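You operate a simulated robot arm through the tools that you are given. There is no shell and no other tool.

You run a simulated robot arm. Do the job below in one go: nothing can be reset, and whatever is moved stays where it is left.

Task
Try the green plug gauge in all three bush blocks; the tight one goes in the orange tray.
Fine: tight = the plug gauge will not enter; put it back in the rack.

Only the result counts: the job must be done as asked and must still hold three seconds after the hand-in. Knocking over, shifting, dropping, spilling or breaking anything else fails it.

Robot
A 7-joint arm with a two-finger parallel gripper, fixed in place. Base frame: the origin is at the foot of the arm, x ahead of it, y to its left, z up. Units: cm, rad, N and s.
With the tool pointing down near the work surface it reaches from about 36 to 88 cm from the base axis. Its first joint turns from -2.496 to 2.496 rad. Payload 3 kg.
Tool frame: the origin (TCP) lies between the finger pads and is the grasp point; the fingertips stand 3 cm ahead of it; z points along the fingers, y is the line along which they close. The gripper opens to 9.4 cm. The fingers are 2.8 cm wide and 1 cm thick; the gripper's body (5 by 9.6 cm) begins 5.5 cm behind the TCP.
Orientation is that of the tool frame in the base frame, as [roll, pitch, yaw] about the fixed x, y, z axes, in that order (R = Rz(yaw) Ry(pitch) Rx(roll)). With the fingers straight down and closing along the base's y, the tool's x points along the base's -x, its y along +y and its z along -z.

Tools
- The arm moves only by the tool send_rows. Its argument "targets" is a list of rows, each a list of 7 numbers: the shift along the tool's x, y, z in cm, then the turn, a rotation vector about the tool's x, y, z in rad, then the finger opening in cm, from 0 to 9.4. In form: [[dx, dy, dz, ax, ay, az, grip], ...]. A call has 1 to 20 rows; each row is the pose to reach, as a shift and turn from the pose commanded when the call began, along the tool's axes at that moment. A row lasts 0.2 s, in which the tool goes at most 5 cm and 0.15 rad; a call with a longer step from one row to the next is refused whole, and so is a gripper value outside its range. A pose out of reach is approached as far as the arm can. The call stops where the force on the tool passes 40 N (or 10 N more than at its start, if that is more) or the arm is blocked; 0.2 s more then pass. Each finger travels about 7.2 cm/s and halts on what it meets, pressing with about 40 N; the grip force reading is that of the motor and also rises with nothing between the fingers. The clock runs only during rows and for 0.2 s after the last one: add rows that repeat a pose to give the fingers time. The reply holds the time, the measured pose of the TCP, the force on the tool along the base axes, the opening and the grip force, in the units named above and with some noise, with the torque about the TCP (base axes, N m) and any sound that the robot's microphone picked up, and new pictures: "views" is both (left out), scene, wrist or none.
- Cameras (640 x 400 px; columns grow to the right, rows downward): "scene" is fixed at [5.06, 65.08, 151.53]; the picture's right is [-0.43, -0.90, 0.00], its down [-0.48, 0.23, -0.85] and it looks along [0.77, -0.36, -0.53] (base axes); focal length 338 px, centre (320, 200). "wrist" rides on the gripper at [7.6, 1.4, -10.2] in the tool frame; the picture's right is [-0.18, 0.98, 0.00], its down [-0.75, -0.14, -0.64] and it looks along [-0.63, -0.12, 0.77] (tool axes); focal length 243 px, centre (320, 200). There is no depth. A picture from a camera that has moved, and an enlarged one, comes with that camera's place and axes in the base frame and with its lens.
- enlarge(camera, box): a new picture of the part [left, top, right, bottom] of that camera's present view, enlarged. It takes no simulated time.
- sign_off(): hands the job in; it is judged then, once.

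Nothing tells you positions but the pictures and the camera data. Unless the task says otherwise, let go and move clear before handing in.

The tools are called by a JSON object that holds its "name" and its "arguments". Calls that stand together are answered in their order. send_rows: Moves the arm, as the interface text tells. Its arguments: {"type":"object","properties":{"targets":{"type":"array"},"views":{"type":"string","enum":["both","scene","wrist","none"]}},"required":["targets"]} The other tools are called the same way: enlarge (camera, box) takes an enlarged picture of a part of a camera's view; sign_off () hands the job in.

At the start:

```text
time_s: 0.0
eef_pos: [59.07, -4.94, 125.27]
tcp_rot: [3.141, -0.001, -3.141]
ft_force: [-0.9, 0.5, -0.8]
torque: [-0.01, -0.02, 0.01]
finger_gap: 9.41
grasp_force: 0.1
```

scene: 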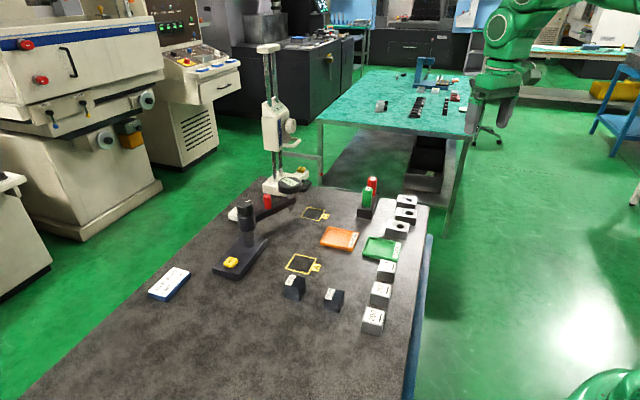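
wrist: 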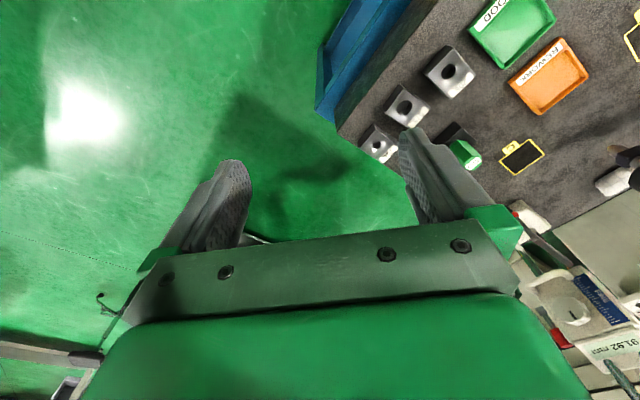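

I see a bench with a rack holding green and red gauges, three bush blocks near the rack, green and orange trays, and other blocks nearer. I'll enlarge the views to identify things.

{"name": "enlarge", "arguments": {"camera": "scene", "box": [300, 160, 460, 260]}}

{"name": "enlarge", "arguments": {"camera": "scene", "box": [270, 240, 430, 340]}}

{"name": "enlarge", "arguments": {"camera": "wrist", "box": [340, 0, 640, 188]}}

{"name": "enlarge", "arguments": {"camera": "scene", "box": [140, 170, 340, 305]}}

```text
4.00 times, centred on (380, 210) of scene
camera zoom: at [5.06, 65.08, 151.53], right [-0.43, -0.9, 0.0], down [-0.48, 0.23, -0.85], along [0.77, -0.36, -0.53], focal length 1354 px, centre (80, 160)
```

zoom: 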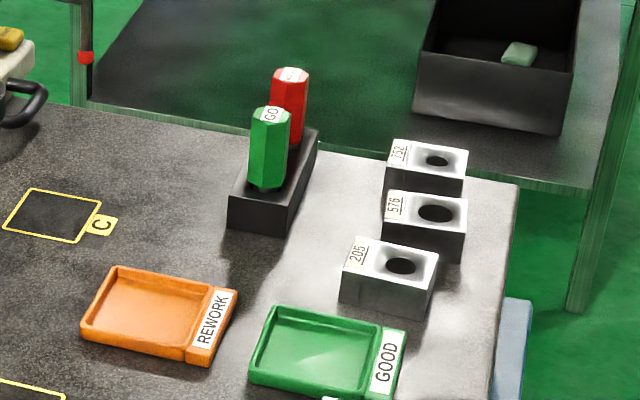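

```text
4.00 times, centred on (350, 290) of scene
camera zoom: at [5.06, 65.08, 151.53], right [-0.43, -0.9, 0.0], down [-0.48, 0.23, -0.85], along [0.77, -0.36, -0.53], focal length 1354 px, centre (200, -160)
```

zoom: 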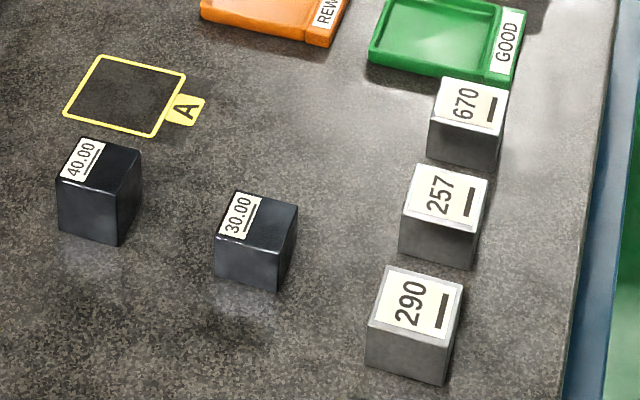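

```text
2.13 times, centred on (490, 94) of wrist
camera zoom: at [51.48, -3.43, 135.53], right [0.18, 0.98, 0.0], down [0.75, -0.14, 0.64], along [0.63, -0.12, -0.77], focal length 516 px, centre (-42, 426)
```

zoom: 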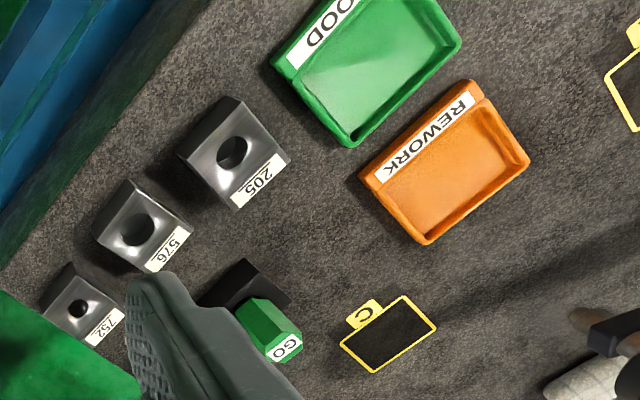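

```text
2.96 times, centred on (240, 238) of scene
camera zoom: at [5.06, 65.08, 151.53], right [-0.43, -0.9, 0.0], down [-0.48, 0.23, -0.85], along [0.77, -0.36, -0.53], focal length 1003 px, centre (557, 89)
```

zoom: 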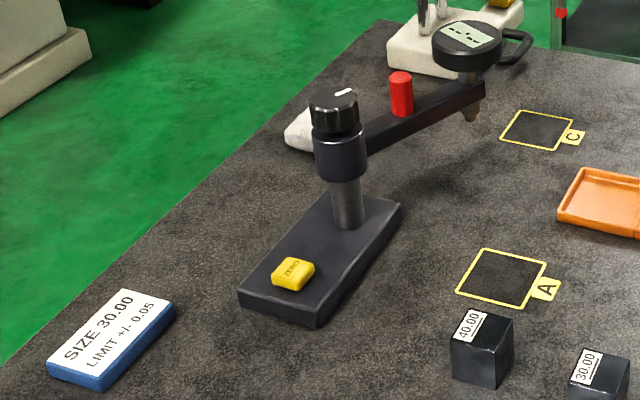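

{"name": "send_rows", "arguments": {"targets": [[1.5, 4, 0, 0, 0, 0, 9.4], [3, 8, 0, 0, 0, 0, 9.4], [4.5, 12, 0, 0, 0, 0, 9.4], [6, 16, 0, 0, 0, 0, 9.4], [7.07, 19.94, 0, 0, 0, 0, 9.4], [7.07, 19.94, 0, 0, 0, 0, 9.4]]}}

```text
time_s: 1.4
eef_pos: [52.0, 15.21, 125.21]
tcp_rot: [-3.14, 0.0, -3.141]
ft_force: [0.3, -0.3, -0.5]
torque: [0.0, -0.03, -0.01]
finger_gap: 9.4
grasp_force: 0.0
camera wrist: at [44.42, 16.62, 135.47], right [0.18, 0.98, 0.0], down [0.75, -0.14, 0.64], along [0.63, -0.12, -0.77], focal length 243 px, centre (320, 200)
```

scene: 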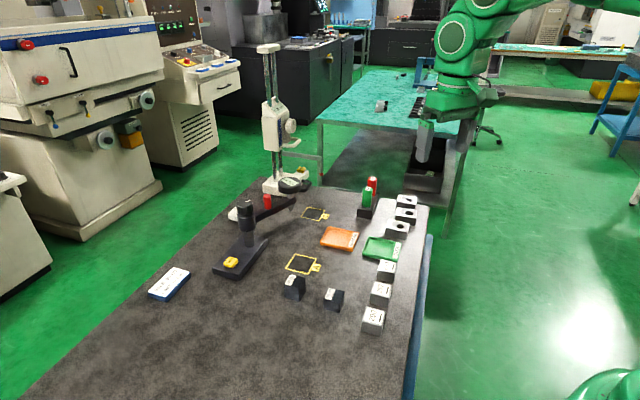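
wrist: 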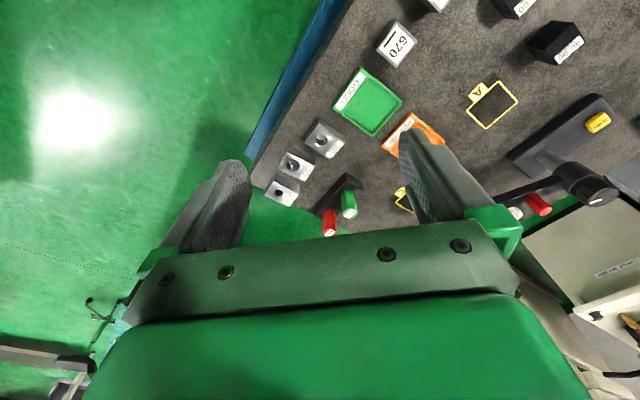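

{"name": "enlarge", "arguments": {"camera": "wrist", "box": [250, 90, 410, 240]}}

{"name": "enlarge", "arguments": {"camera": "scene", "box": [350, 170, 430, 240]}}

```text
2.67 times, centred on (330, 165) of wrist
camera zoom: at [44.42, 16.62, 135.47], right [0.18, 0.98, 0.0], down [0.75, -0.14, 0.64], along [0.63, -0.12, -0.77], focal length 647 px, centre (293, 293)
```

zoom: 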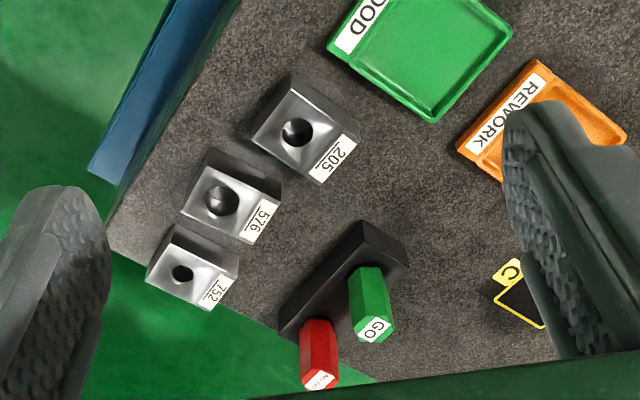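

```text
5.71 times, centred on (390, 205) of scene
camera zoom: at [5.06, 65.08, 151.53], right [-0.43, -0.9, 0.0], down [-0.48, 0.23, -0.85], along [0.77, -0.36, -0.53], focal length 1934 px, centre (-80, 171)
```

zoom: 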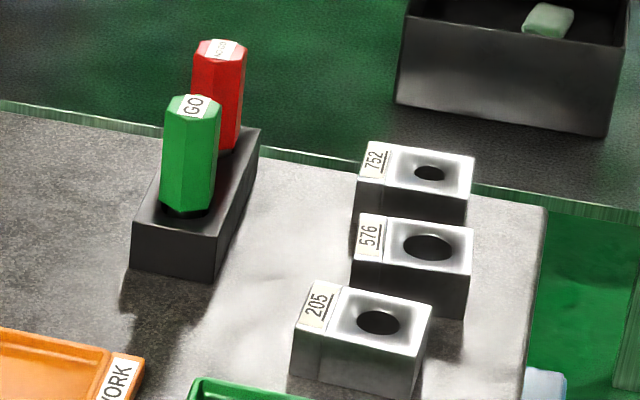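

{"name": "send_rows", "arguments": {"targets": [[-3.7, 0.3, 0, 0, 0, 0.14, 9.4], [-7.4, 0.6, 2, 0, 0, 0.28, 9.4], [-11.1, 0.9, 4, 0, 0, 0.42, 9.4], [-14.8, 1.2, 6, 0, 0, 0.56, 9.4], [-18.5, 1.5, 8.5, 0, 0, 0.7, 9.4], [-22.3, 1.9, 11, 0, 0, 0.84, 9.4], [-22.3, 1.9, 12, 0, 0, 0.84, 9.4], [-22.3, 1.9, 12, 0, 0, 0.84, 9.4]]}}

```text
time_s: 3.2
eef_pos: [74.31, 17.24, 113.19]
tcp_rot: [3.141, -0.001, 2.302]
ft_force: [0.8, -0.1, 0.4]
torque: [0.03, 0.02, 0.03]
finger_gap: 9.39
grasp_force: 0.0
camera wrist: at [70.35, 23.75, 123.46], right [0.85, 0.52, 0.0], down [0.4, -0.66, 0.64], along [0.33, -0.55, -0.77], focal length 243 px, centre (320, 200)
```

scene: 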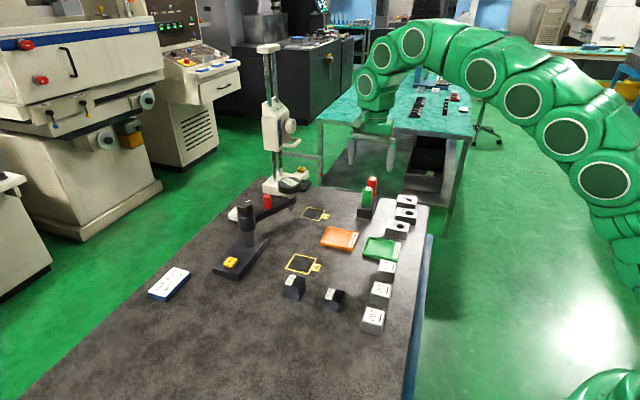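
wrist: 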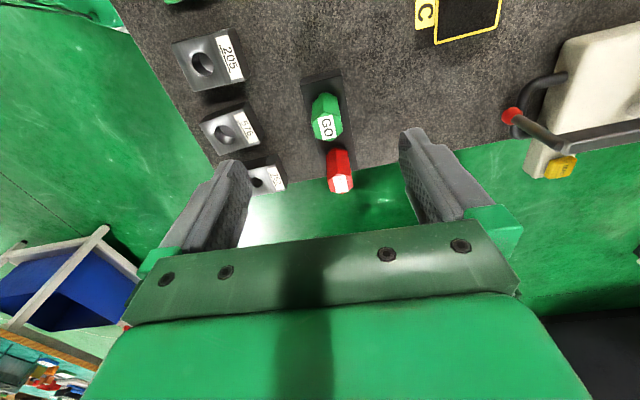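

{"name": "enlarge", "arguments": {"camera": "wrist", "box": [260, 60, 400, 200]}}

{"name": "enlarge", "arguments": {"camera": "wrist", "box": [140, 10, 300, 200]}}

```text
2.86 times, centred on (330, 130) of wrist
camera zoom: at [70.35, 23.75, 123.46], right [0.85, 0.52, 0.0], down [0.4, -0.66, 0.64], along [0.33, -0.55, -0.77], focal length 693 px, centre (291, 400)
```

zoom: 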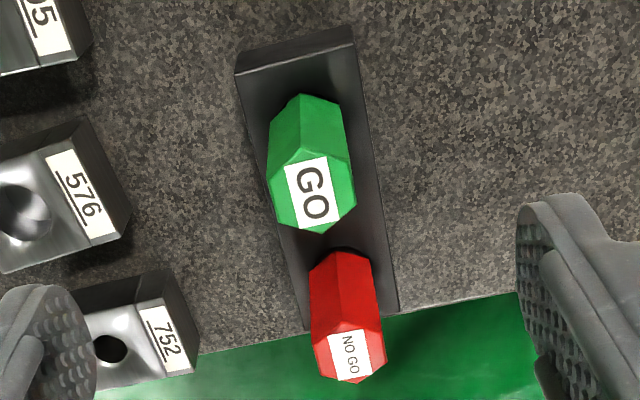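

```text
2.11 times, centred on (220, 105) of wrist
camera zoom: at [70.35, 23.75, 123.46], right [0.85, 0.52, 0.0], down [0.4, -0.66, 0.64], along [0.33, -0.55, -0.77], focal length 511 px, centre (530, 400)
```

zoom: 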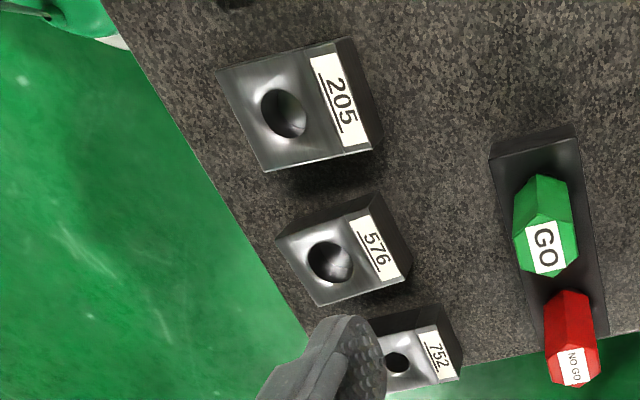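

The green gauge handle is about at (75.4, 16.7), top near z 103, and the rack axis lies at about -45°. I move directly over it and align the yaw before descending.

{"name": "send_rows", "arguments": {"targets": [[-1.1, 0.48, 2, 0, 0, -0.054, 9.4], [-1.1, 0.48, 4.2, 0, 0, -0.054, 9.4], [-1.1, 0.48, 4.2, 0, 0, -0.054, 9.4]], "views": "wrist"}}

{"name": "enlarge", "arguments": {"camera": "wrist", "box": [230, 80, 410, 200]}}

```text
time_s: 4.0
eef_pos: [75.63, 16.68, 109.24]
tcp_rot: [-3.141, -0.001, 2.357]
ft_force: [0.1, 0.0, 0.5]
torque: [-0.03, 0.01, -0.02]
finger_gap: 9.38
grasp_force: 0.1
camera wrist: at [71.16, 23.07, 119.4], right [0.83, 0.56, 0.0], down [0.43, -0.63, 0.64], along [0.36, -0.53, -0.77], focal length 243 px, centre (320, 200)
```

wrist: 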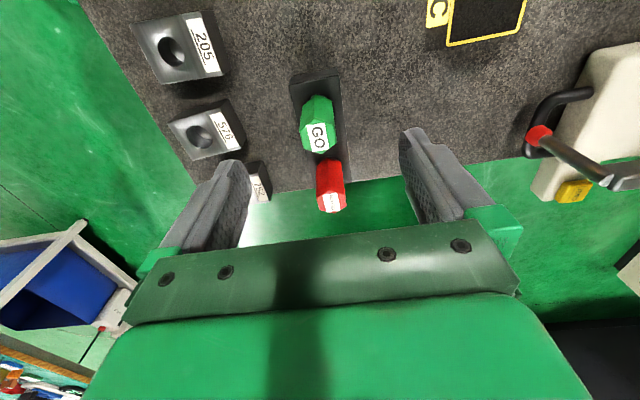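

```text
3.33 times, centred on (320, 140) of wrist
camera zoom: at [71.16, 23.07, 119.4], right [0.83, 0.56, 0.0], down [0.43, -0.63, 0.64], along [0.36, -0.53, -0.77], focal length 809 px, centre (320, 400)
```

zoom: 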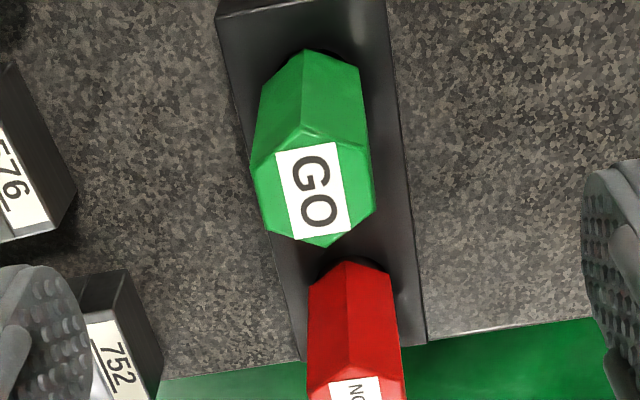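

{"name": "send_rows", "arguments": {"targets": [[0.09, -0.1, 2.5, 0, 0, 0, 9.4], [0.09, -0.1, 5, 0, 0, 0, 9.4], [0.09, -0.1, 7, 0, 0, 0, 9.4], [0.09, -0.1, 8.2, 0, 0, 0, 9.4], [0.09, -0.1, 8.2, 0, 0, 0, 9.4]]}}

{"name": "enlarge", "arguments": {"camera": "wrist", "box": [200, 80, 440, 260]}}

{"name": "enlarge", "arguments": {"camera": "scene", "box": [320, 130, 440, 240]}}

```text
time_s: 5.2
eef_pos: [75.26, 16.36, 100.93]
tcp_rot: [-3.141, -0.001, 2.356]
ft_force: [-0.6, -0.1, 0.7]
torque: [0.03, 0.02, -0.02]
finger_gap: 9.39
grasp_force: 0.0
camera wrist: at [70.93, 22.87, 111.18], right [0.83, 0.56, 0.0], down [0.43, -0.63, 0.64], along [0.36, -0.53, -0.77], focal length 243 px, centre (320, 200)
```

scene: 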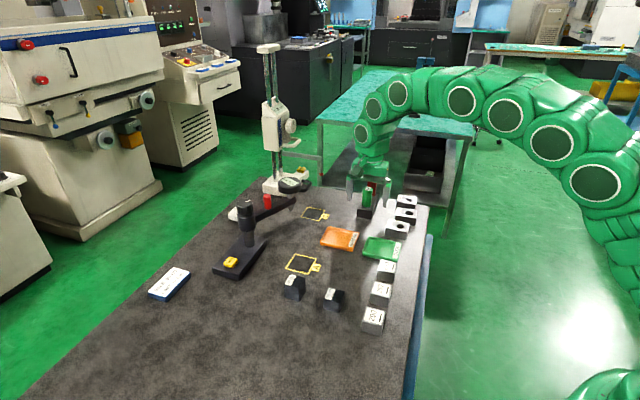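
wrist: 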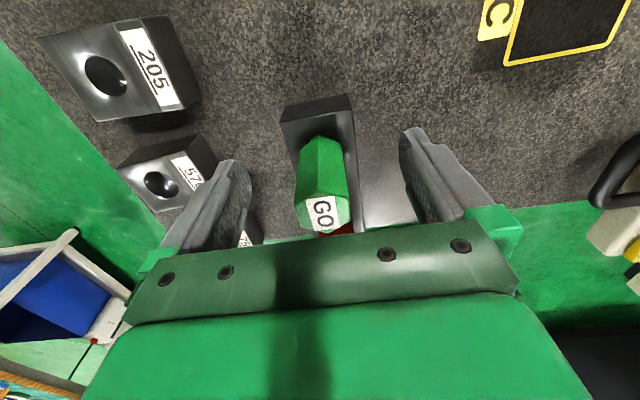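

```text
2.22 times, centred on (320, 170) of wrist
camera zoom: at [70.93, 22.87, 111.18], right [0.83, 0.56, 0.0], down [0.43, -0.63, 0.64], along [0.36, -0.53, -0.77], focal length 539 px, centre (320, 267)
```

zoom: 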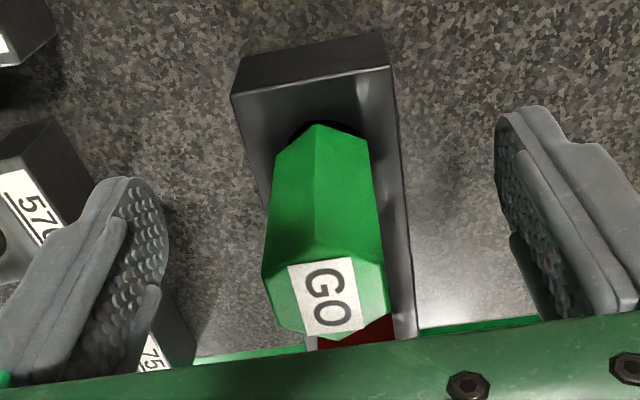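

```text
3.64 times, centred on (380, 185) of scene
camera zoom: at [5.06, 65.08, 151.53], right [-0.43, -0.9, 0.0], down [-0.48, 0.23, -0.85], along [0.77, -0.36, -0.53], focal length 1230 px, centre (102, 254)
```

zoom: 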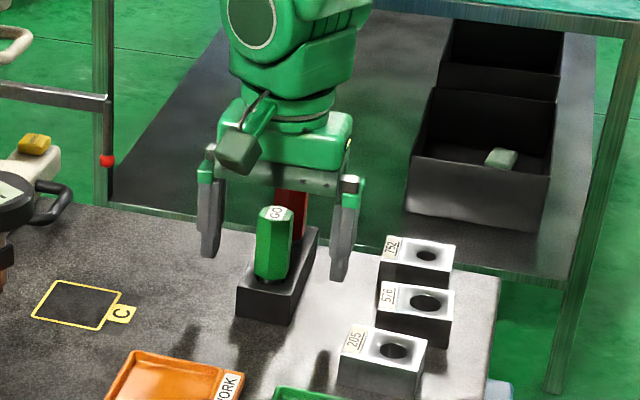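

{"name": "send_rows", "arguments": {"targets": [[0, 0.05, 0, 0, 0, 0, 6], [0, 0.05, 0, 0, 0, 0, 2], [0, 0.05, 0, 0, 0, 0, 1], [0, 0.05, 0, 0, 0, 0, 1], [0, 0.05, 0, 0, 0, 0, 1]], "views": "wrist"}}

```text
time_s: 6.4
eef_pos: [75.41, 16.41, 100.97]
tcp_rot: [3.141, 0.001, 2.356]
ft_force: [1.0, -0.6, 0.1]
torque: [0.01, -0.02, 0.0]
finger_gap: 2.55
grasp_force: 40.7
camera wrist: at [70.98, 22.9, 111.18], right [0.83, 0.56, 0.0], down [0.43, -0.63, 0.64], along [0.36, -0.53, -0.77], focal length 243 px, centre (320, 200)
```

wrist: 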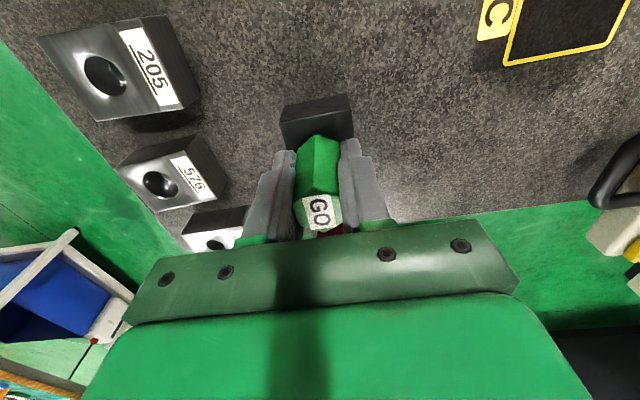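

{"name": "send_rows", "arguments": {"targets": [[0, 0, -1, 0, 0, 0, 1], [0, 0, -3, 0, 0, 0, 1], [0, 0, -6, 0, 0, 0, 1], [0, 0, -9, 0, 0, 0, 1], [0, 0, -10, 0, 0, 0, 1], [0, 0, -10, 0, 0, 0, 1]]}}

{"name": "enlarge", "arguments": {"camera": "scene", "box": [320, 130, 440, 240]}}

{"name": "enlarge", "arguments": {"camera": "wrist", "box": [140, 40, 400, 240]}}

```text
time_s: 7.8
eef_pos: [75.28, 16.67, 111.02]
tcp_rot: [3.141, 0.0, 2.356]
ft_force: [-0.1, -0.3, -1.1]
torque: [0.01, -0.01, 0.01]
finger_gap: 2.54
grasp_force: 39.4
camera wrist: at [70.92, 23.01, 121.17], right [0.83, 0.56, 0.0], down [0.43, -0.63, 0.64], along [0.36, -0.53, -0.77], focal length 243 px, centre (320, 200)
```

scene: 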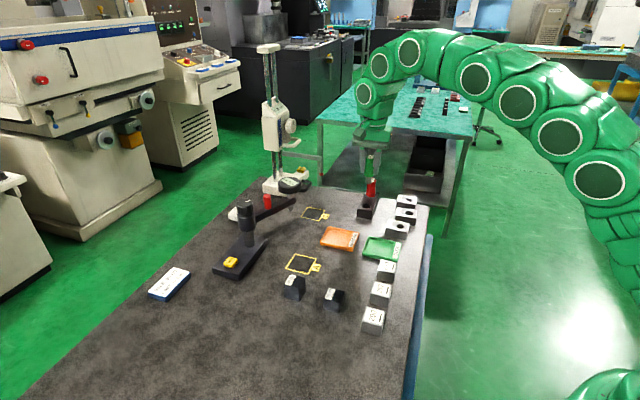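
wrist: 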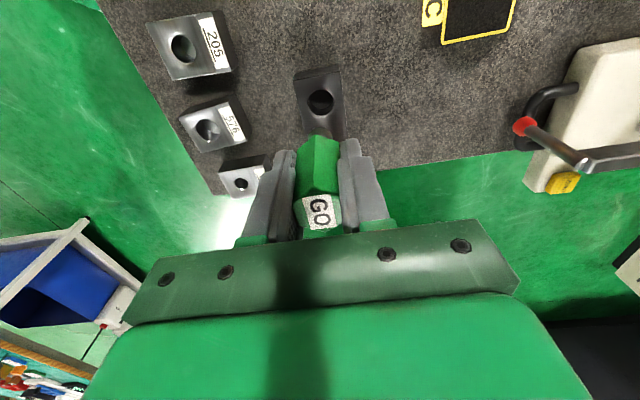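

```text
3.64 times, centred on (380, 185) of scene
camera zoom: at [5.06, 65.08, 151.53], right [-0.43, -0.9, 0.0], down [-0.48, 0.23, -0.85], along [0.77, -0.36, -0.53], focal length 1230 px, centre (102, 254)
```

zoom: 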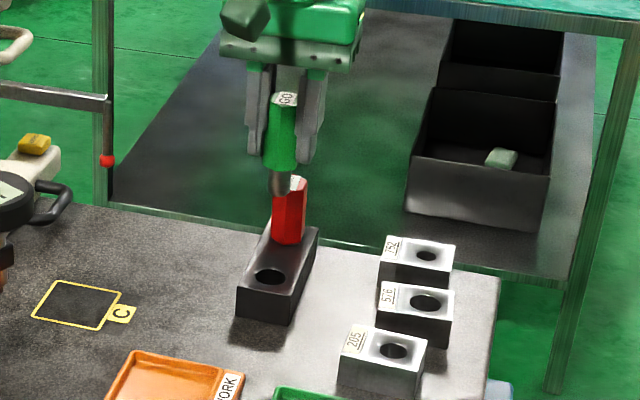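

```text
2.00 times, centred on (270, 140) of wrist
camera zoom: at [70.92, 23.01, 121.17], right [0.83, 0.56, 0.0], down [0.43, -0.63, 0.64], along [0.36, -0.53, -0.77], focal length 485 px, centre (420, 320)
```

zoom: 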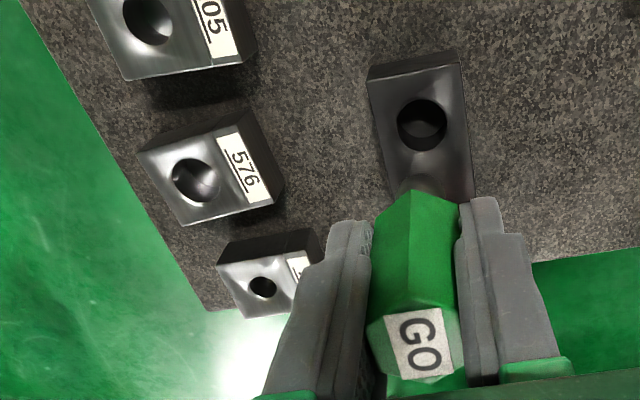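

{"name": "enlarge", "arguments": {"camera": "scene", "box": [380, 185, 430, 240]}}

{"name": "enlarge", "arguments": {"camera": "scene", "box": [350, 140, 400, 220]}}

{"name": "enlarge", "arguments": {"camera": "wrist", "box": [140, 0, 360, 200]}}

```text
7.27 times, centred on (405, 212) of scene
camera zoom: at [5.06, 65.08, 151.53], right [-0.43, -0.9, 0.0], down [-0.48, 0.23, -0.85], along [0.77, -0.36, -0.53], focal length 2461 px, centre (-298, 109)
```

zoom: 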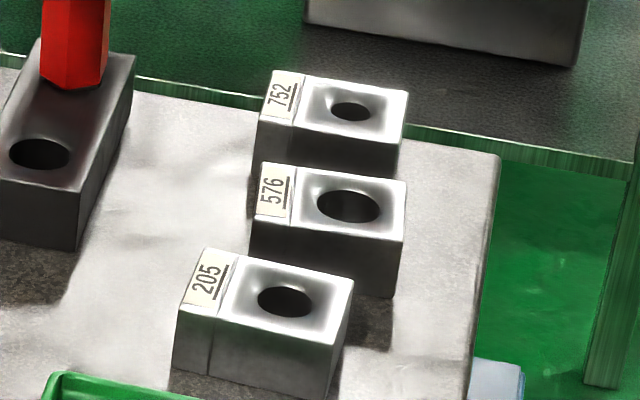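

```text
5.00 times, centred on (375, 180) of scene
camera zoom: at [5.06, 65.08, 151.53], right [-0.43, -0.9, 0.0], down [-0.48, 0.23, -0.85], along [0.77, -0.36, -0.53], focal length 1692 px, centre (45, 300)
```

zoom: 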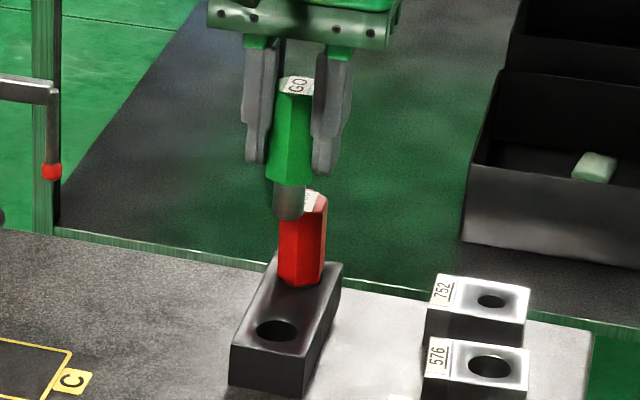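

```text
2.00 times, centred on (250, 100) of wrist
camera zoom: at [70.92, 23.01, 121.17], right [0.83, 0.56, 0.0], down [0.43, -0.63, 0.64], along [0.36, -0.53, -0.77], focal length 485 px, centre (460, 400)
```

zoom: 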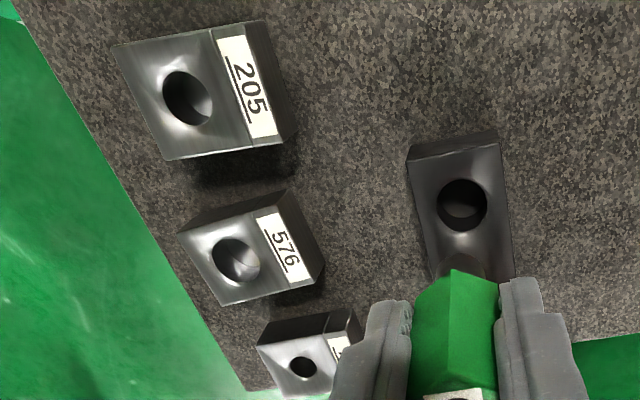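

The plug is out cleanly; the bores at 205, 576 and 752 look respectively medium, large and small compared with it. I move over block 205 at this same height and line its hole up where the rack hole appeared in the wrist view.

{"name": "send_rows", "arguments": {"targets": [[2, -3.5, 0, 0, 0, 0, 1], [4, -7, 0, 0, 0, 0, 1], [6, -10, 0, 0, 0, 0, 1], [6.4, -10.4, 0, 0, 0, 0, 1], [6.4, -10.4, 0, 0, 0, 0, 1]]}}

{"name": "enlarge", "arguments": {"camera": "wrist", "box": [240, 40, 400, 140]}}

{"name": "enlarge", "arguments": {"camera": "scene", "box": [370, 155, 430, 245]}}

```text
time_s: 9.0
eef_pos: [63.51, 13.59, 111.0]
tcp_rot: [-3.14, 0.0, 2.356]
ft_force: [-0.5, -0.6, -2.0]
torque: [0.0, 0.01, -0.04]
finger_gap: 2.55
grasp_force: 40.2
camera wrist: at [59.07, 19.99, 121.25], right [0.83, 0.56, 0.0], down [0.43, -0.63, 0.64], along [0.36, -0.53, -0.77], focal length 243 px, centre (320, 200)
```

scene: 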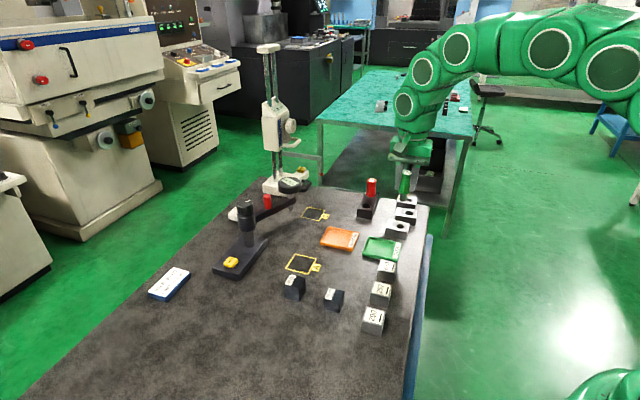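
wrist: 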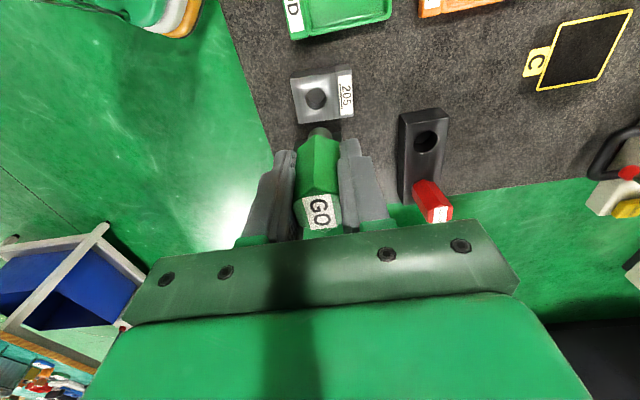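

```text
4.00 times, centred on (320, 90) of wrist
camera zoom: at [59.07, 19.99, 121.25], right [0.83, 0.56, 0.0], down [0.43, -0.63, 0.64], along [0.36, -0.53, -0.77], focal length 970 px, centre (320, 640)
```

zoom: 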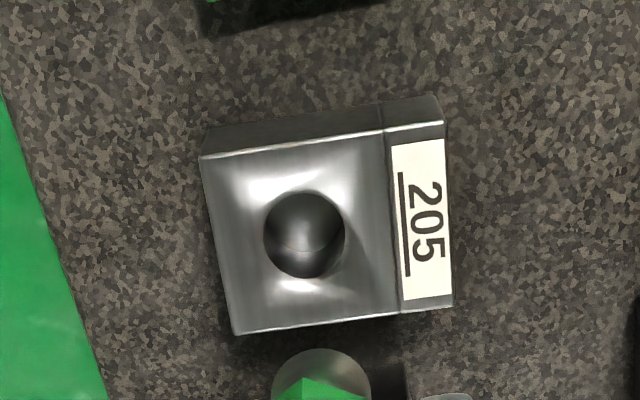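

```text
4.44 times, centred on (400, 200) of scene
camera zoom: at [5.06, 65.08, 151.53], right [-0.43, -0.9, 0.0], down [-0.48, 0.23, -0.85], along [0.77, -0.36, -0.53], focal length 1504 px, centre (-36, 200)
```

zoom: 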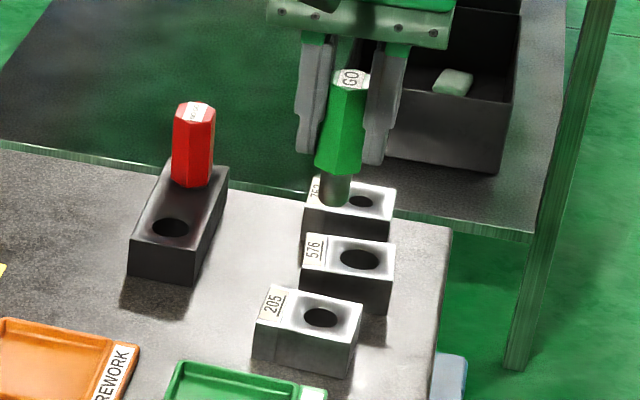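

{"name": "send_rows", "arguments": {"targets": [[0.5, -0.3, 1.5, 0, 0, 0, 1], [0.5, -0.3, 3.5, 0, 0, 0, 1], [0.5, -0.3, 5.4, 0, 0, 0, 1], [0.5, -0.3, 5.4, 0, 0, 0, 1], [0.5, -0.3, 5.4, 0, 0, 0, 1]], "views": "none"}}

{"name": "enlarge", "arguments": {"camera": "wrist", "box": [240, 60, 400, 160]}}

{"name": "enlarge", "arguments": {"camera": "scene", "box": [370, 185, 430, 245]}}

```text
time_s: 10.2
eef_pos: [62.86, 13.71, 105.35]
tcp_rot: [-3.141, -0.001, 2.358]
ft_force: [0.2, 0.1, -0.9]
torque: [-0.02, 0.03, -0.01]
finger_gap: 2.56
grasp_force: 39.5
```

```text
4.00 times, centred on (320, 110) of wrist
camera zoom: at [58.47, 20.18, 115.65], right [0.83, 0.56, 0.0], down [0.43, -0.63, 0.64], along [0.36, -0.53, -0.77], focal length 970 px, centre (320, 560)
```

zoom: 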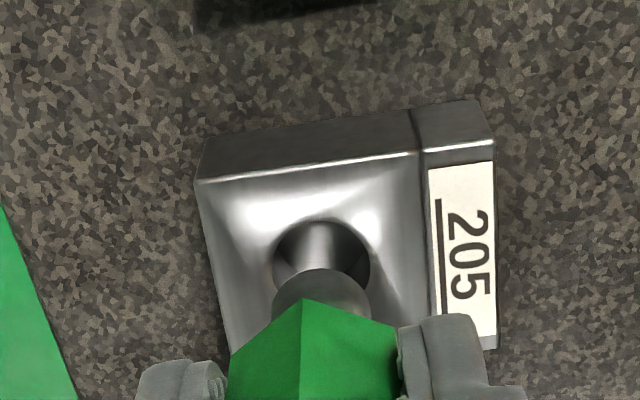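

```text
6.67 times, centred on (400, 215) of scene
camera zoom: at [5.06, 65.08, 151.53], right [-0.43, -0.9, 0.0], down [-0.48, 0.23, -0.85], along [0.77, -0.36, -0.53], focal length 2256 px, centre (-213, 100)
```

zoom: 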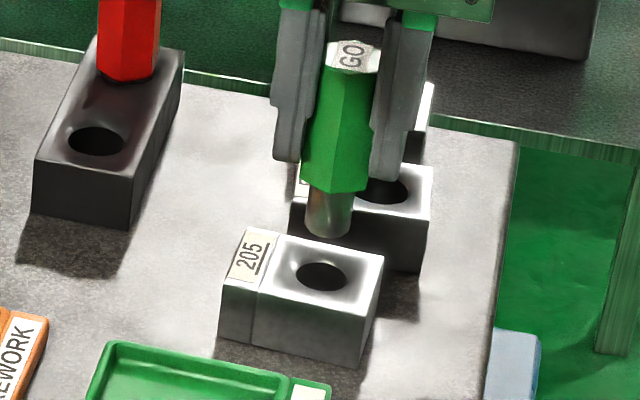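

{"name": "send_rows", "arguments": {"targets": [[0, 0, 0.8, 0, 0, 0, 1], [0, 0, 1.6, 0, 0, 0, 1], [0, 0, 1.6, 0, 0, 0, 1]], "views": "none"}}

{"name": "enlarge", "arguments": {"camera": "wrist", "box": [280, 100, 360, 150]}}

{"name": "enlarge", "arguments": {"camera": "scene", "box": [380, 200, 420, 240]}}

```text
time_s: 11.0
eef_pos: [62.87, 13.93, 103.78]
tcp_rot: [-3.14, -0.002, 2.355]
ft_force: [-0.5, 0.1, -0.4]
torque: [0.01, -0.02, -0.02]
finger_gap: 2.55
grasp_force: 40.1
```

```text
8.00 times, centred on (320, 125) of wrist
camera zoom: at [58.51, 20.29, 114.02], right [0.83, 0.56, 0.0], down [0.43, -0.63, 0.64], along [0.36, -0.53, -0.77], focal length 1941 px, centre (320, 800)
```

zoom: 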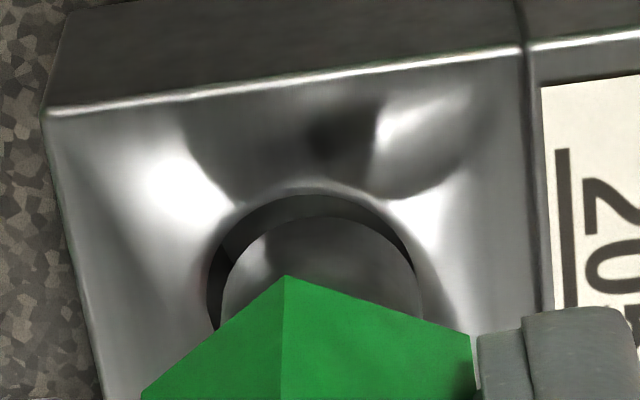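

```text
10.00 times, centred on (400, 220) of scene
camera zoom: at [5.06, 65.08, 151.53], right [-0.43, -0.9, 0.0], down [-0.48, 0.23, -0.85], along [0.77, -0.36, -0.53], focal length 3384 px, centre (-480, 0)
```

zoom: 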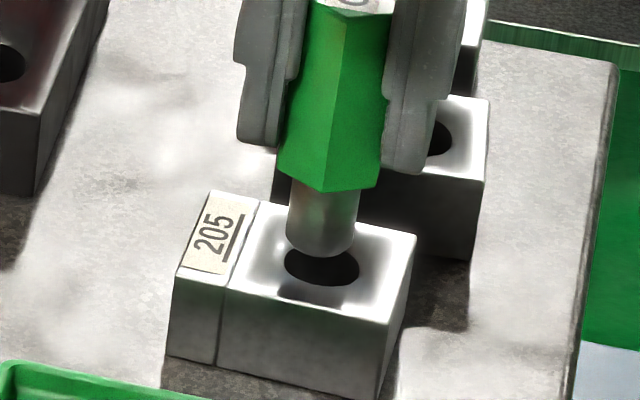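

{"name": "send_rows", "arguments": {"targets": [[-0.1, -0.1, 0.2, 0, 0, 0, 1], [-0.1, -0.1, 0.4, 0, 0, 0, 1], [-0.1, -0.1, 0.4, 0, 0, 0, 1]], "views": "none"}}

{"name": "enlarge", "arguments": {"camera": "wrist", "box": [280, 100, 360, 150]}}

{"name": "enlarge", "arguments": {"camera": "scene", "box": [380, 200, 420, 240]}}

```text
time_s: 11.8
eef_pos: [62.85, 13.75, 103.38]
tcp_rot: [3.141, -0.001, 2.354]
ft_force: [0.0, -0.3, -0.6]
torque: [0.0, -0.01, -0.01]
finger_gap: 2.53
grasp_force: 40.3
```

```text
8.00 times, centred on (320, 125) of wrist
camera zoom: at [58.53, 20.13, 113.61], right [0.83, 0.56, 0.0], down [0.43, -0.63, 0.64], along [0.36, -0.53, -0.77], focal length 1941 px, centre (320, 800)
```

zoom: 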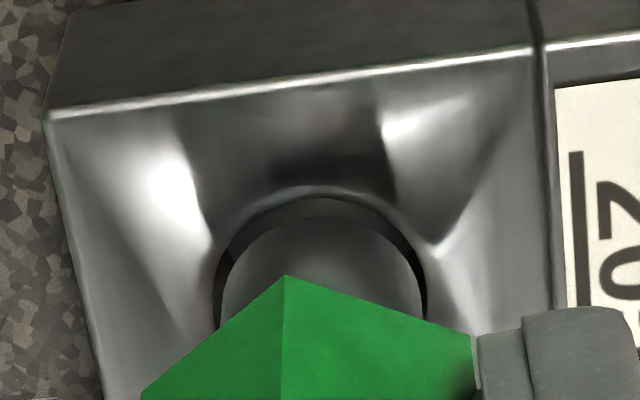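

```text
10.00 times, centred on (400, 220) of scene
camera zoom: at [5.06, 65.08, 151.53], right [-0.43, -0.9, 0.0], down [-0.48, 0.23, -0.85], along [0.77, -0.36, -0.53], focal length 3384 px, centre (-480, 0)
```

zoom: 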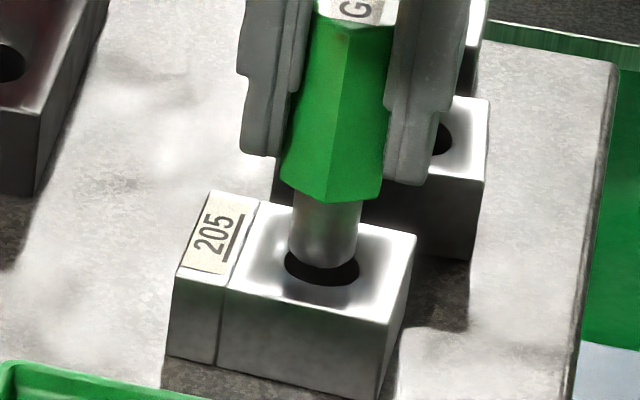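

{"name": "send_rows", "arguments": {"targets": [[0.02, 0, 0.2, 0, 0, 0, 1], [0.02, 0, 0.4, 0, 0, 0, 1], [0.02, 0, 0.4, 0, 0, 0, 1]], "views": "none"}}

{"name": "enlarge", "arguments": {"camera": "wrist", "box": [280, 100, 360, 150]}}

{"name": "enlarge", "arguments": {"camera": "scene", "box": [380, 200, 420, 240]}}

```text
time_s: 12.6
eef_pos: [62.9, 13.68, 103.1]
tcp_rot: [-3.14, -0.002, 2.357]
ft_force: [-0.7, -0.4, -0.8]
torque: [-0.01, 0.01, -0.01]
finger_gap: 2.54
grasp_force: 39.8
```

```text
8.00 times, centred on (320, 125) of wrist
camera zoom: at [58.5, 20.11, 113.27], right [0.83, 0.56, 0.0], down [0.43, -0.63, 0.64], along [0.36, -0.53, -0.77], focal length 1941 px, centre (320, 800)
```

zoom: 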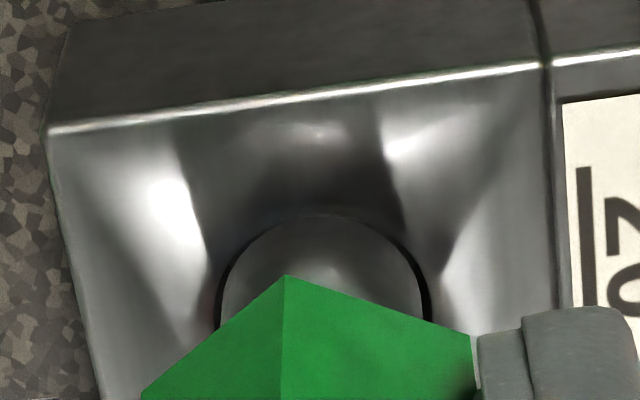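

```text
10.00 times, centred on (400, 220) of scene
camera zoom: at [5.06, 65.08, 151.53], right [-0.43, -0.9, 0.0], down [-0.48, 0.23, -0.85], along [0.77, -0.36, -0.53], focal length 3384 px, centre (-480, 0)
```

zoom: 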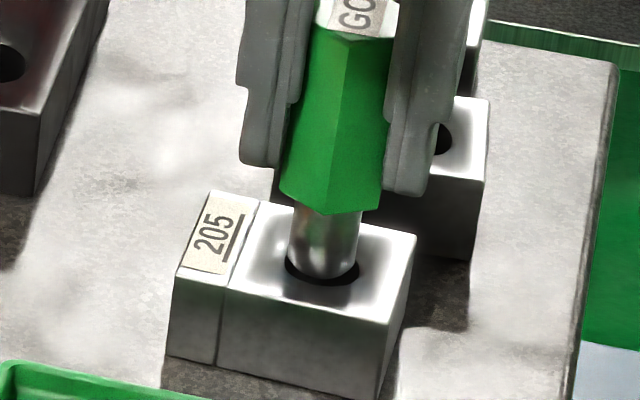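

{"name": "send_rows", "arguments": {"targets": [[-0.08, 0.01, 0.0, 0, 0, 0, 1], [-0.08, 0.01, 0.1, 0, 0, 0, 1], [-0.08, 0.01, 0.1, 0, 0, 0, 1]], "views": "none"}}

{"name": "enlarge", "arguments": {"camera": "wrist", "box": [300, 105, 340, 130]}}

{"name": "enlarge", "arguments": {"camera": "scene", "box": [390, 215, 410, 235]}}

```text
time_s: 13.4
eef_pos: [62.9, 13.79, 102.97]
tcp_rot: [-3.141, 0.0, 2.356]
ft_force: [0.5, 1.1, -0.6]
torque: [0.0, -0.01, 0.0]
finger_gap: 2.57
grasp_force: 39.6
```

```text
16.00 times, centred on (320, 118) of wrist
camera zoom: at [58.52, 20.1, 113.19], right [0.83, 0.56, 0.0], down [0.43, -0.63, 0.64], along [0.36, -0.53, -0.77], focal length 3882 px, centre (320, 1520)
```

zoom: 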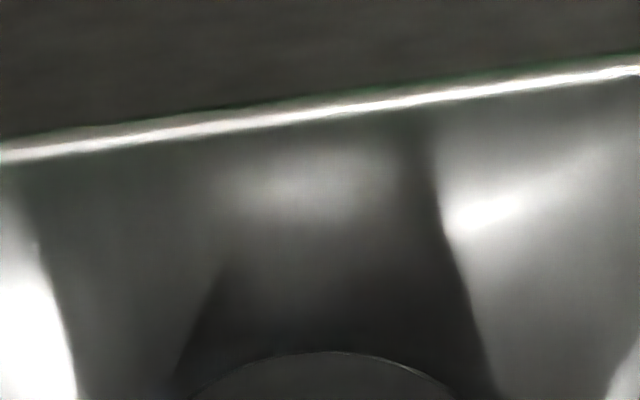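

```text
16.00 times, centred on (400, 225) of scene
camera zoom: at [5.06, 65.08, 151.53], right [-0.43, -0.9, 0.0], down [-0.48, 0.23, -0.85], along [0.77, -0.36, -0.53], focal length 5414 px, centre (-960, -200)
```

zoom: 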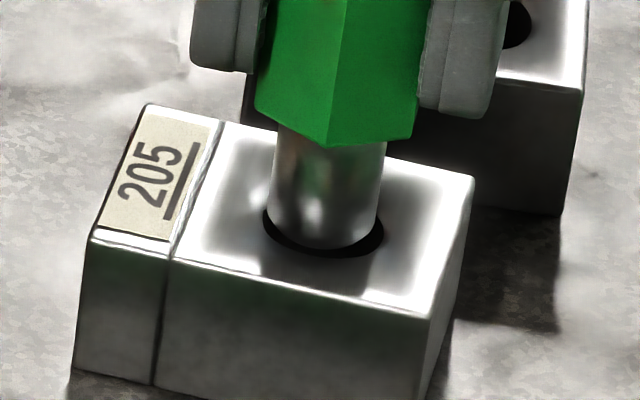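

{"name": "enlarge", "arguments": {"camera": "wrist", "box": [296, 115, 344, 145]}}

```text
13.33 times, centred on (320, 130) of wrist
camera zoom: at [58.52, 20.1, 113.19], right [0.83, 0.56, 0.0], down [0.43, -0.63, 0.64], along [0.36, -0.53, -0.77], focal length 3235 px, centre (320, 1133)
```

zoom: 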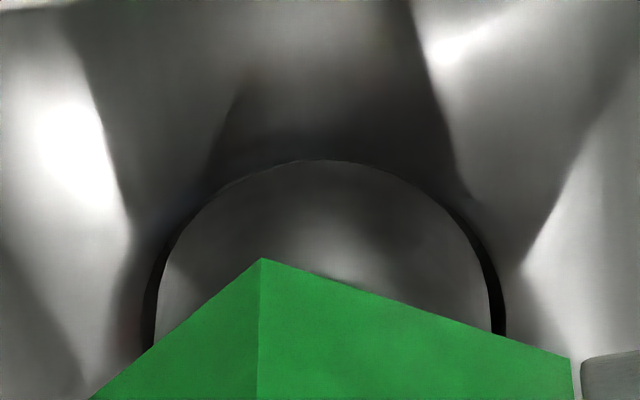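

{"name": "send_rows", "arguments": {"targets": [[-0.17, 0, 0, 0, 0, 0, 1], [-0.17, 0, 0, 0, 0, 0, 1], [-0.17, 0, 0.1, 0, 0, 0, 1], [-0.17, 0, 0.1, 0, 0, 0, 1]], "views": "none"}}

{"name": "enlarge", "arguments": {"camera": "wrist", "box": [296, 115, 344, 145]}}

{"name": "enlarge", "arguments": {"camera": "scene", "box": [390, 215, 410, 235]}}

```text
time_s: 14.4
eef_pos: [63.1, 13.52, 102.9]
tcp_rot: [-3.141, 0.001, 2.357]
ft_force: [-0.5, -0.3, -0.4]
torque: [0.0, 0.02, 0.0]
finger_gap: 2.54
grasp_force: 39.7
```

```text
13.33 times, centred on (320, 130) of wrist
camera zoom: at [58.64, 19.93, 113.11], right [0.83, 0.56, 0.0], down [0.43, -0.63, 0.64], along [0.36, -0.53, -0.77], focal length 3235 px, centre (320, 1133)
```

zoom: 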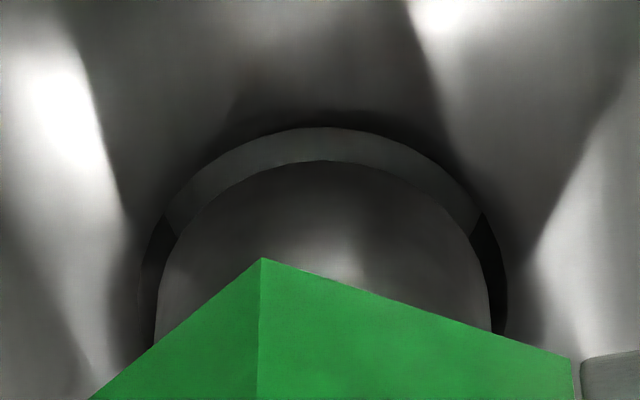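

```text
16.00 times, centred on (400, 225) of scene
camera zoom: at [5.06, 65.08, 151.53], right [-0.43, -0.9, 0.0], down [-0.48, 0.23, -0.85], along [0.77, -0.36, -0.53], focal length 5414 px, centre (-960, -200)
```

zoom: 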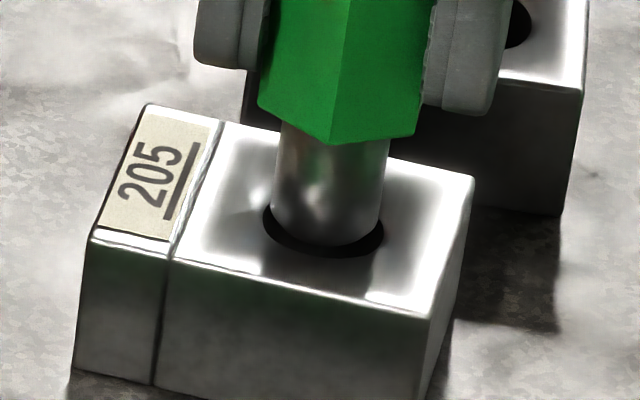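

{"name": "send_rows", "arguments": {"targets": [[0.04, 0.02, 0, 0, 0, 0, 1], [0.04, 0.02, 0.1, 0, 0, 0, 1], [0.04, 0.02, 0.1, 0, 0, 0, 1]], "views": "none"}}

{"name": "enlarge", "arguments": {"camera": "wrist", "box": [296, 115, 344, 145]}}

{"name": "enlarge", "arguments": {"camera": "scene", "box": [390, 215, 410, 235]}}

```text
time_s: 15.2
eef_pos: [62.95, 13.61, 102.64]
tcp_rot: [-3.141, 0.0, 2.356]
ft_force: [-0.3, -0.5, -1.0]
torque: [-0.02, 0.01, 0.05]
finger_gap: 2.54
grasp_force: 40.1
```

```text
13.33 times, centred on (320, 130) of wrist
camera zoom: at [58.61, 19.98, 113.02], right [0.83, 0.56, 0.0], down [0.43, -0.63, 0.64], along [0.36, -0.53, -0.77], focal length 3235 px, centre (320, 1133)
```

zoom: 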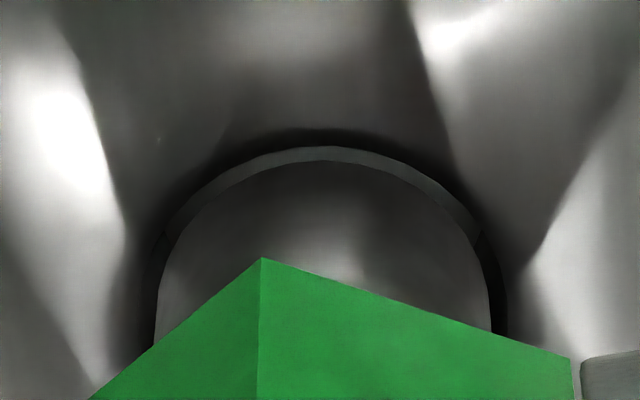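

```text
16.00 times, centred on (400, 225) of scene
camera zoom: at [5.06, 65.08, 151.53], right [-0.43, -0.9, 0.0], down [-0.48, 0.23, -0.85], along [0.77, -0.36, -0.53], focal length 5414 px, centre (-960, -200)
```

zoom: 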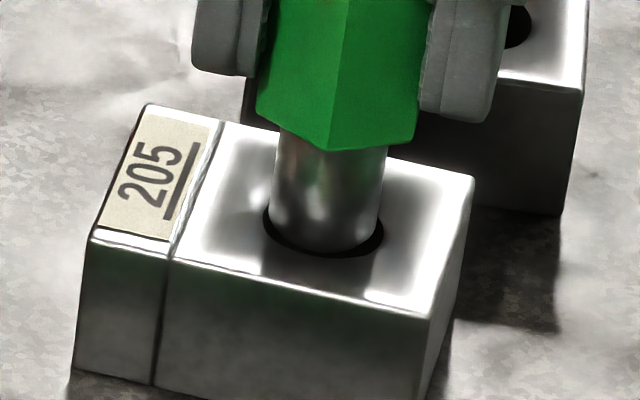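

{"name": "send_rows", "arguments": {"targets": [[-0.02, 0.015, 0.08, 0, 0, 0, 1], [-0.02, 0.015, 0.16, 0, 0, 0, 1], [-0.02, 0.015, 0.2, 0, 0, 0, 1], [-0.02, 0.015, 0.2, 0, 0, 0, 1]], "views": "none"}}

{"name": "enlarge", "arguments": {"camera": "wrist", "box": [296, 115, 344, 145]}}

{"name": "enlarge", "arguments": {"camera": "scene", "box": [390, 215, 410, 235]}}

```text
time_s: 16.2
eef_pos: [63.0, 13.56, 102.64]
tcp_rot: [3.141, 0.0, 2.356]
ft_force: [0.7, -0.2, -0.9]
torque: [-0.02, 0.0, 0.0]
finger_gap: 2.55
grasp_force: 40.3
```

```text
13.33 times, centred on (320, 130) of wrist
camera zoom: at [58.63, 19.99, 112.86], right [0.83, 0.56, 0.0], down [0.43, -0.63, 0.64], along [0.36, -0.53, -0.77], focal length 3235 px, centre (320, 1133)
```

zoom: 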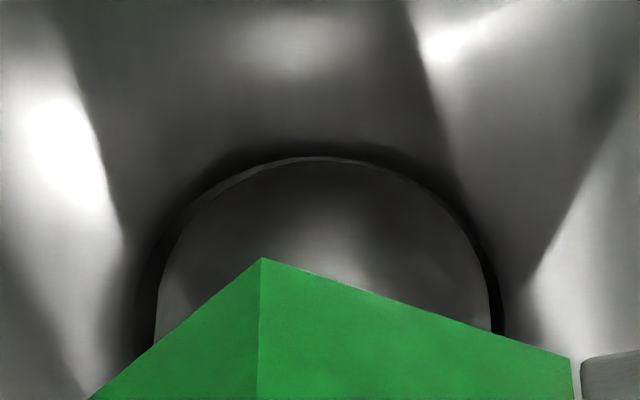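

```text
16.00 times, centred on (400, 225) of scene
camera zoom: at [5.06, 65.08, 151.53], right [-0.43, -0.9, 0.0], down [-0.48, 0.23, -0.85], along [0.77, -0.36, -0.53], focal length 5414 px, centre (-960, -200)
```

zoom: 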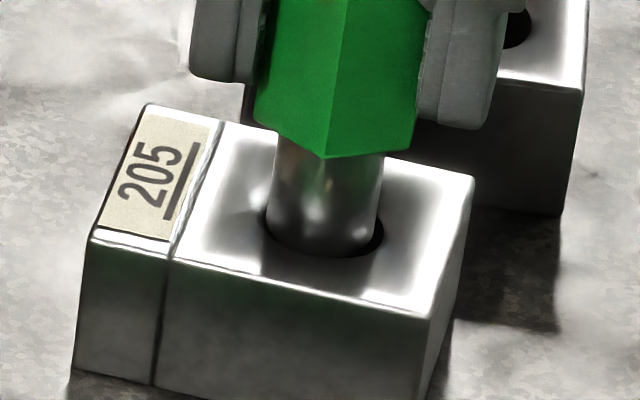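

{"name": "send_rows", "arguments": {"targets": [[-0.05, -0.01, 0.0, 0, 0, 0, 1], [-0.05, -0.01, 0.1, 0, 0, 0, 1], [-0.05, -0.01, 0.2, 0, 0, 0, 1], [-0.05, -0.01, 0.2, 0, 0, 0, 1]], "views": "none"}}

{"name": "enlarge", "arguments": {"camera": "wrist", "box": [296, 115, 344, 145]}}

{"name": "enlarge", "arguments": {"camera": "scene", "box": [390, 215, 410, 235]}}

```text
time_s: 17.2
eef_pos: [63.08, 13.57, 102.41]
tcp_rot: [-3.141, 0.001, 2.355]
ft_force: [0.6, 0.4, -0.8]
torque: [-0.03, -0.01, -0.02]
finger_gap: 2.55
grasp_force: 40.1
```

```text
13.33 times, centred on (320, 130) of wrist
camera zoom: at [58.66, 19.95, 112.67], right [0.83, 0.56, 0.0], down [0.43, -0.63, 0.64], along [0.36, -0.53, -0.77], focal length 3235 px, centre (320, 1133)
```

zoom: 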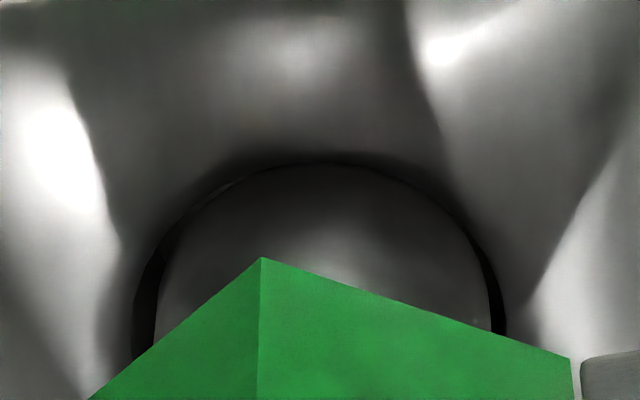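

```text
16.00 times, centred on (400, 225) of scene
camera zoom: at [5.06, 65.08, 151.53], right [-0.43, -0.9, 0.0], down [-0.48, 0.23, -0.85], along [0.77, -0.36, -0.53], focal length 5414 px, centre (-960, -200)
```

zoom: 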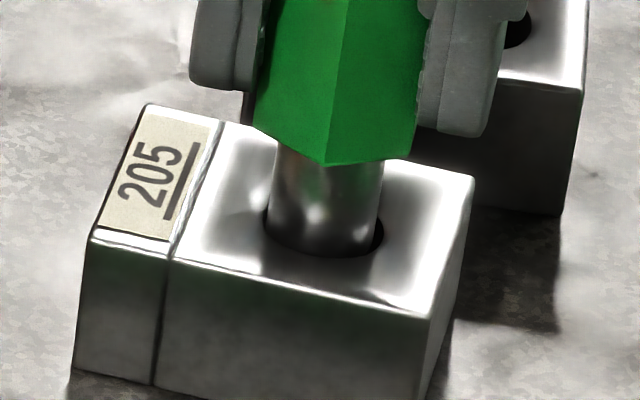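

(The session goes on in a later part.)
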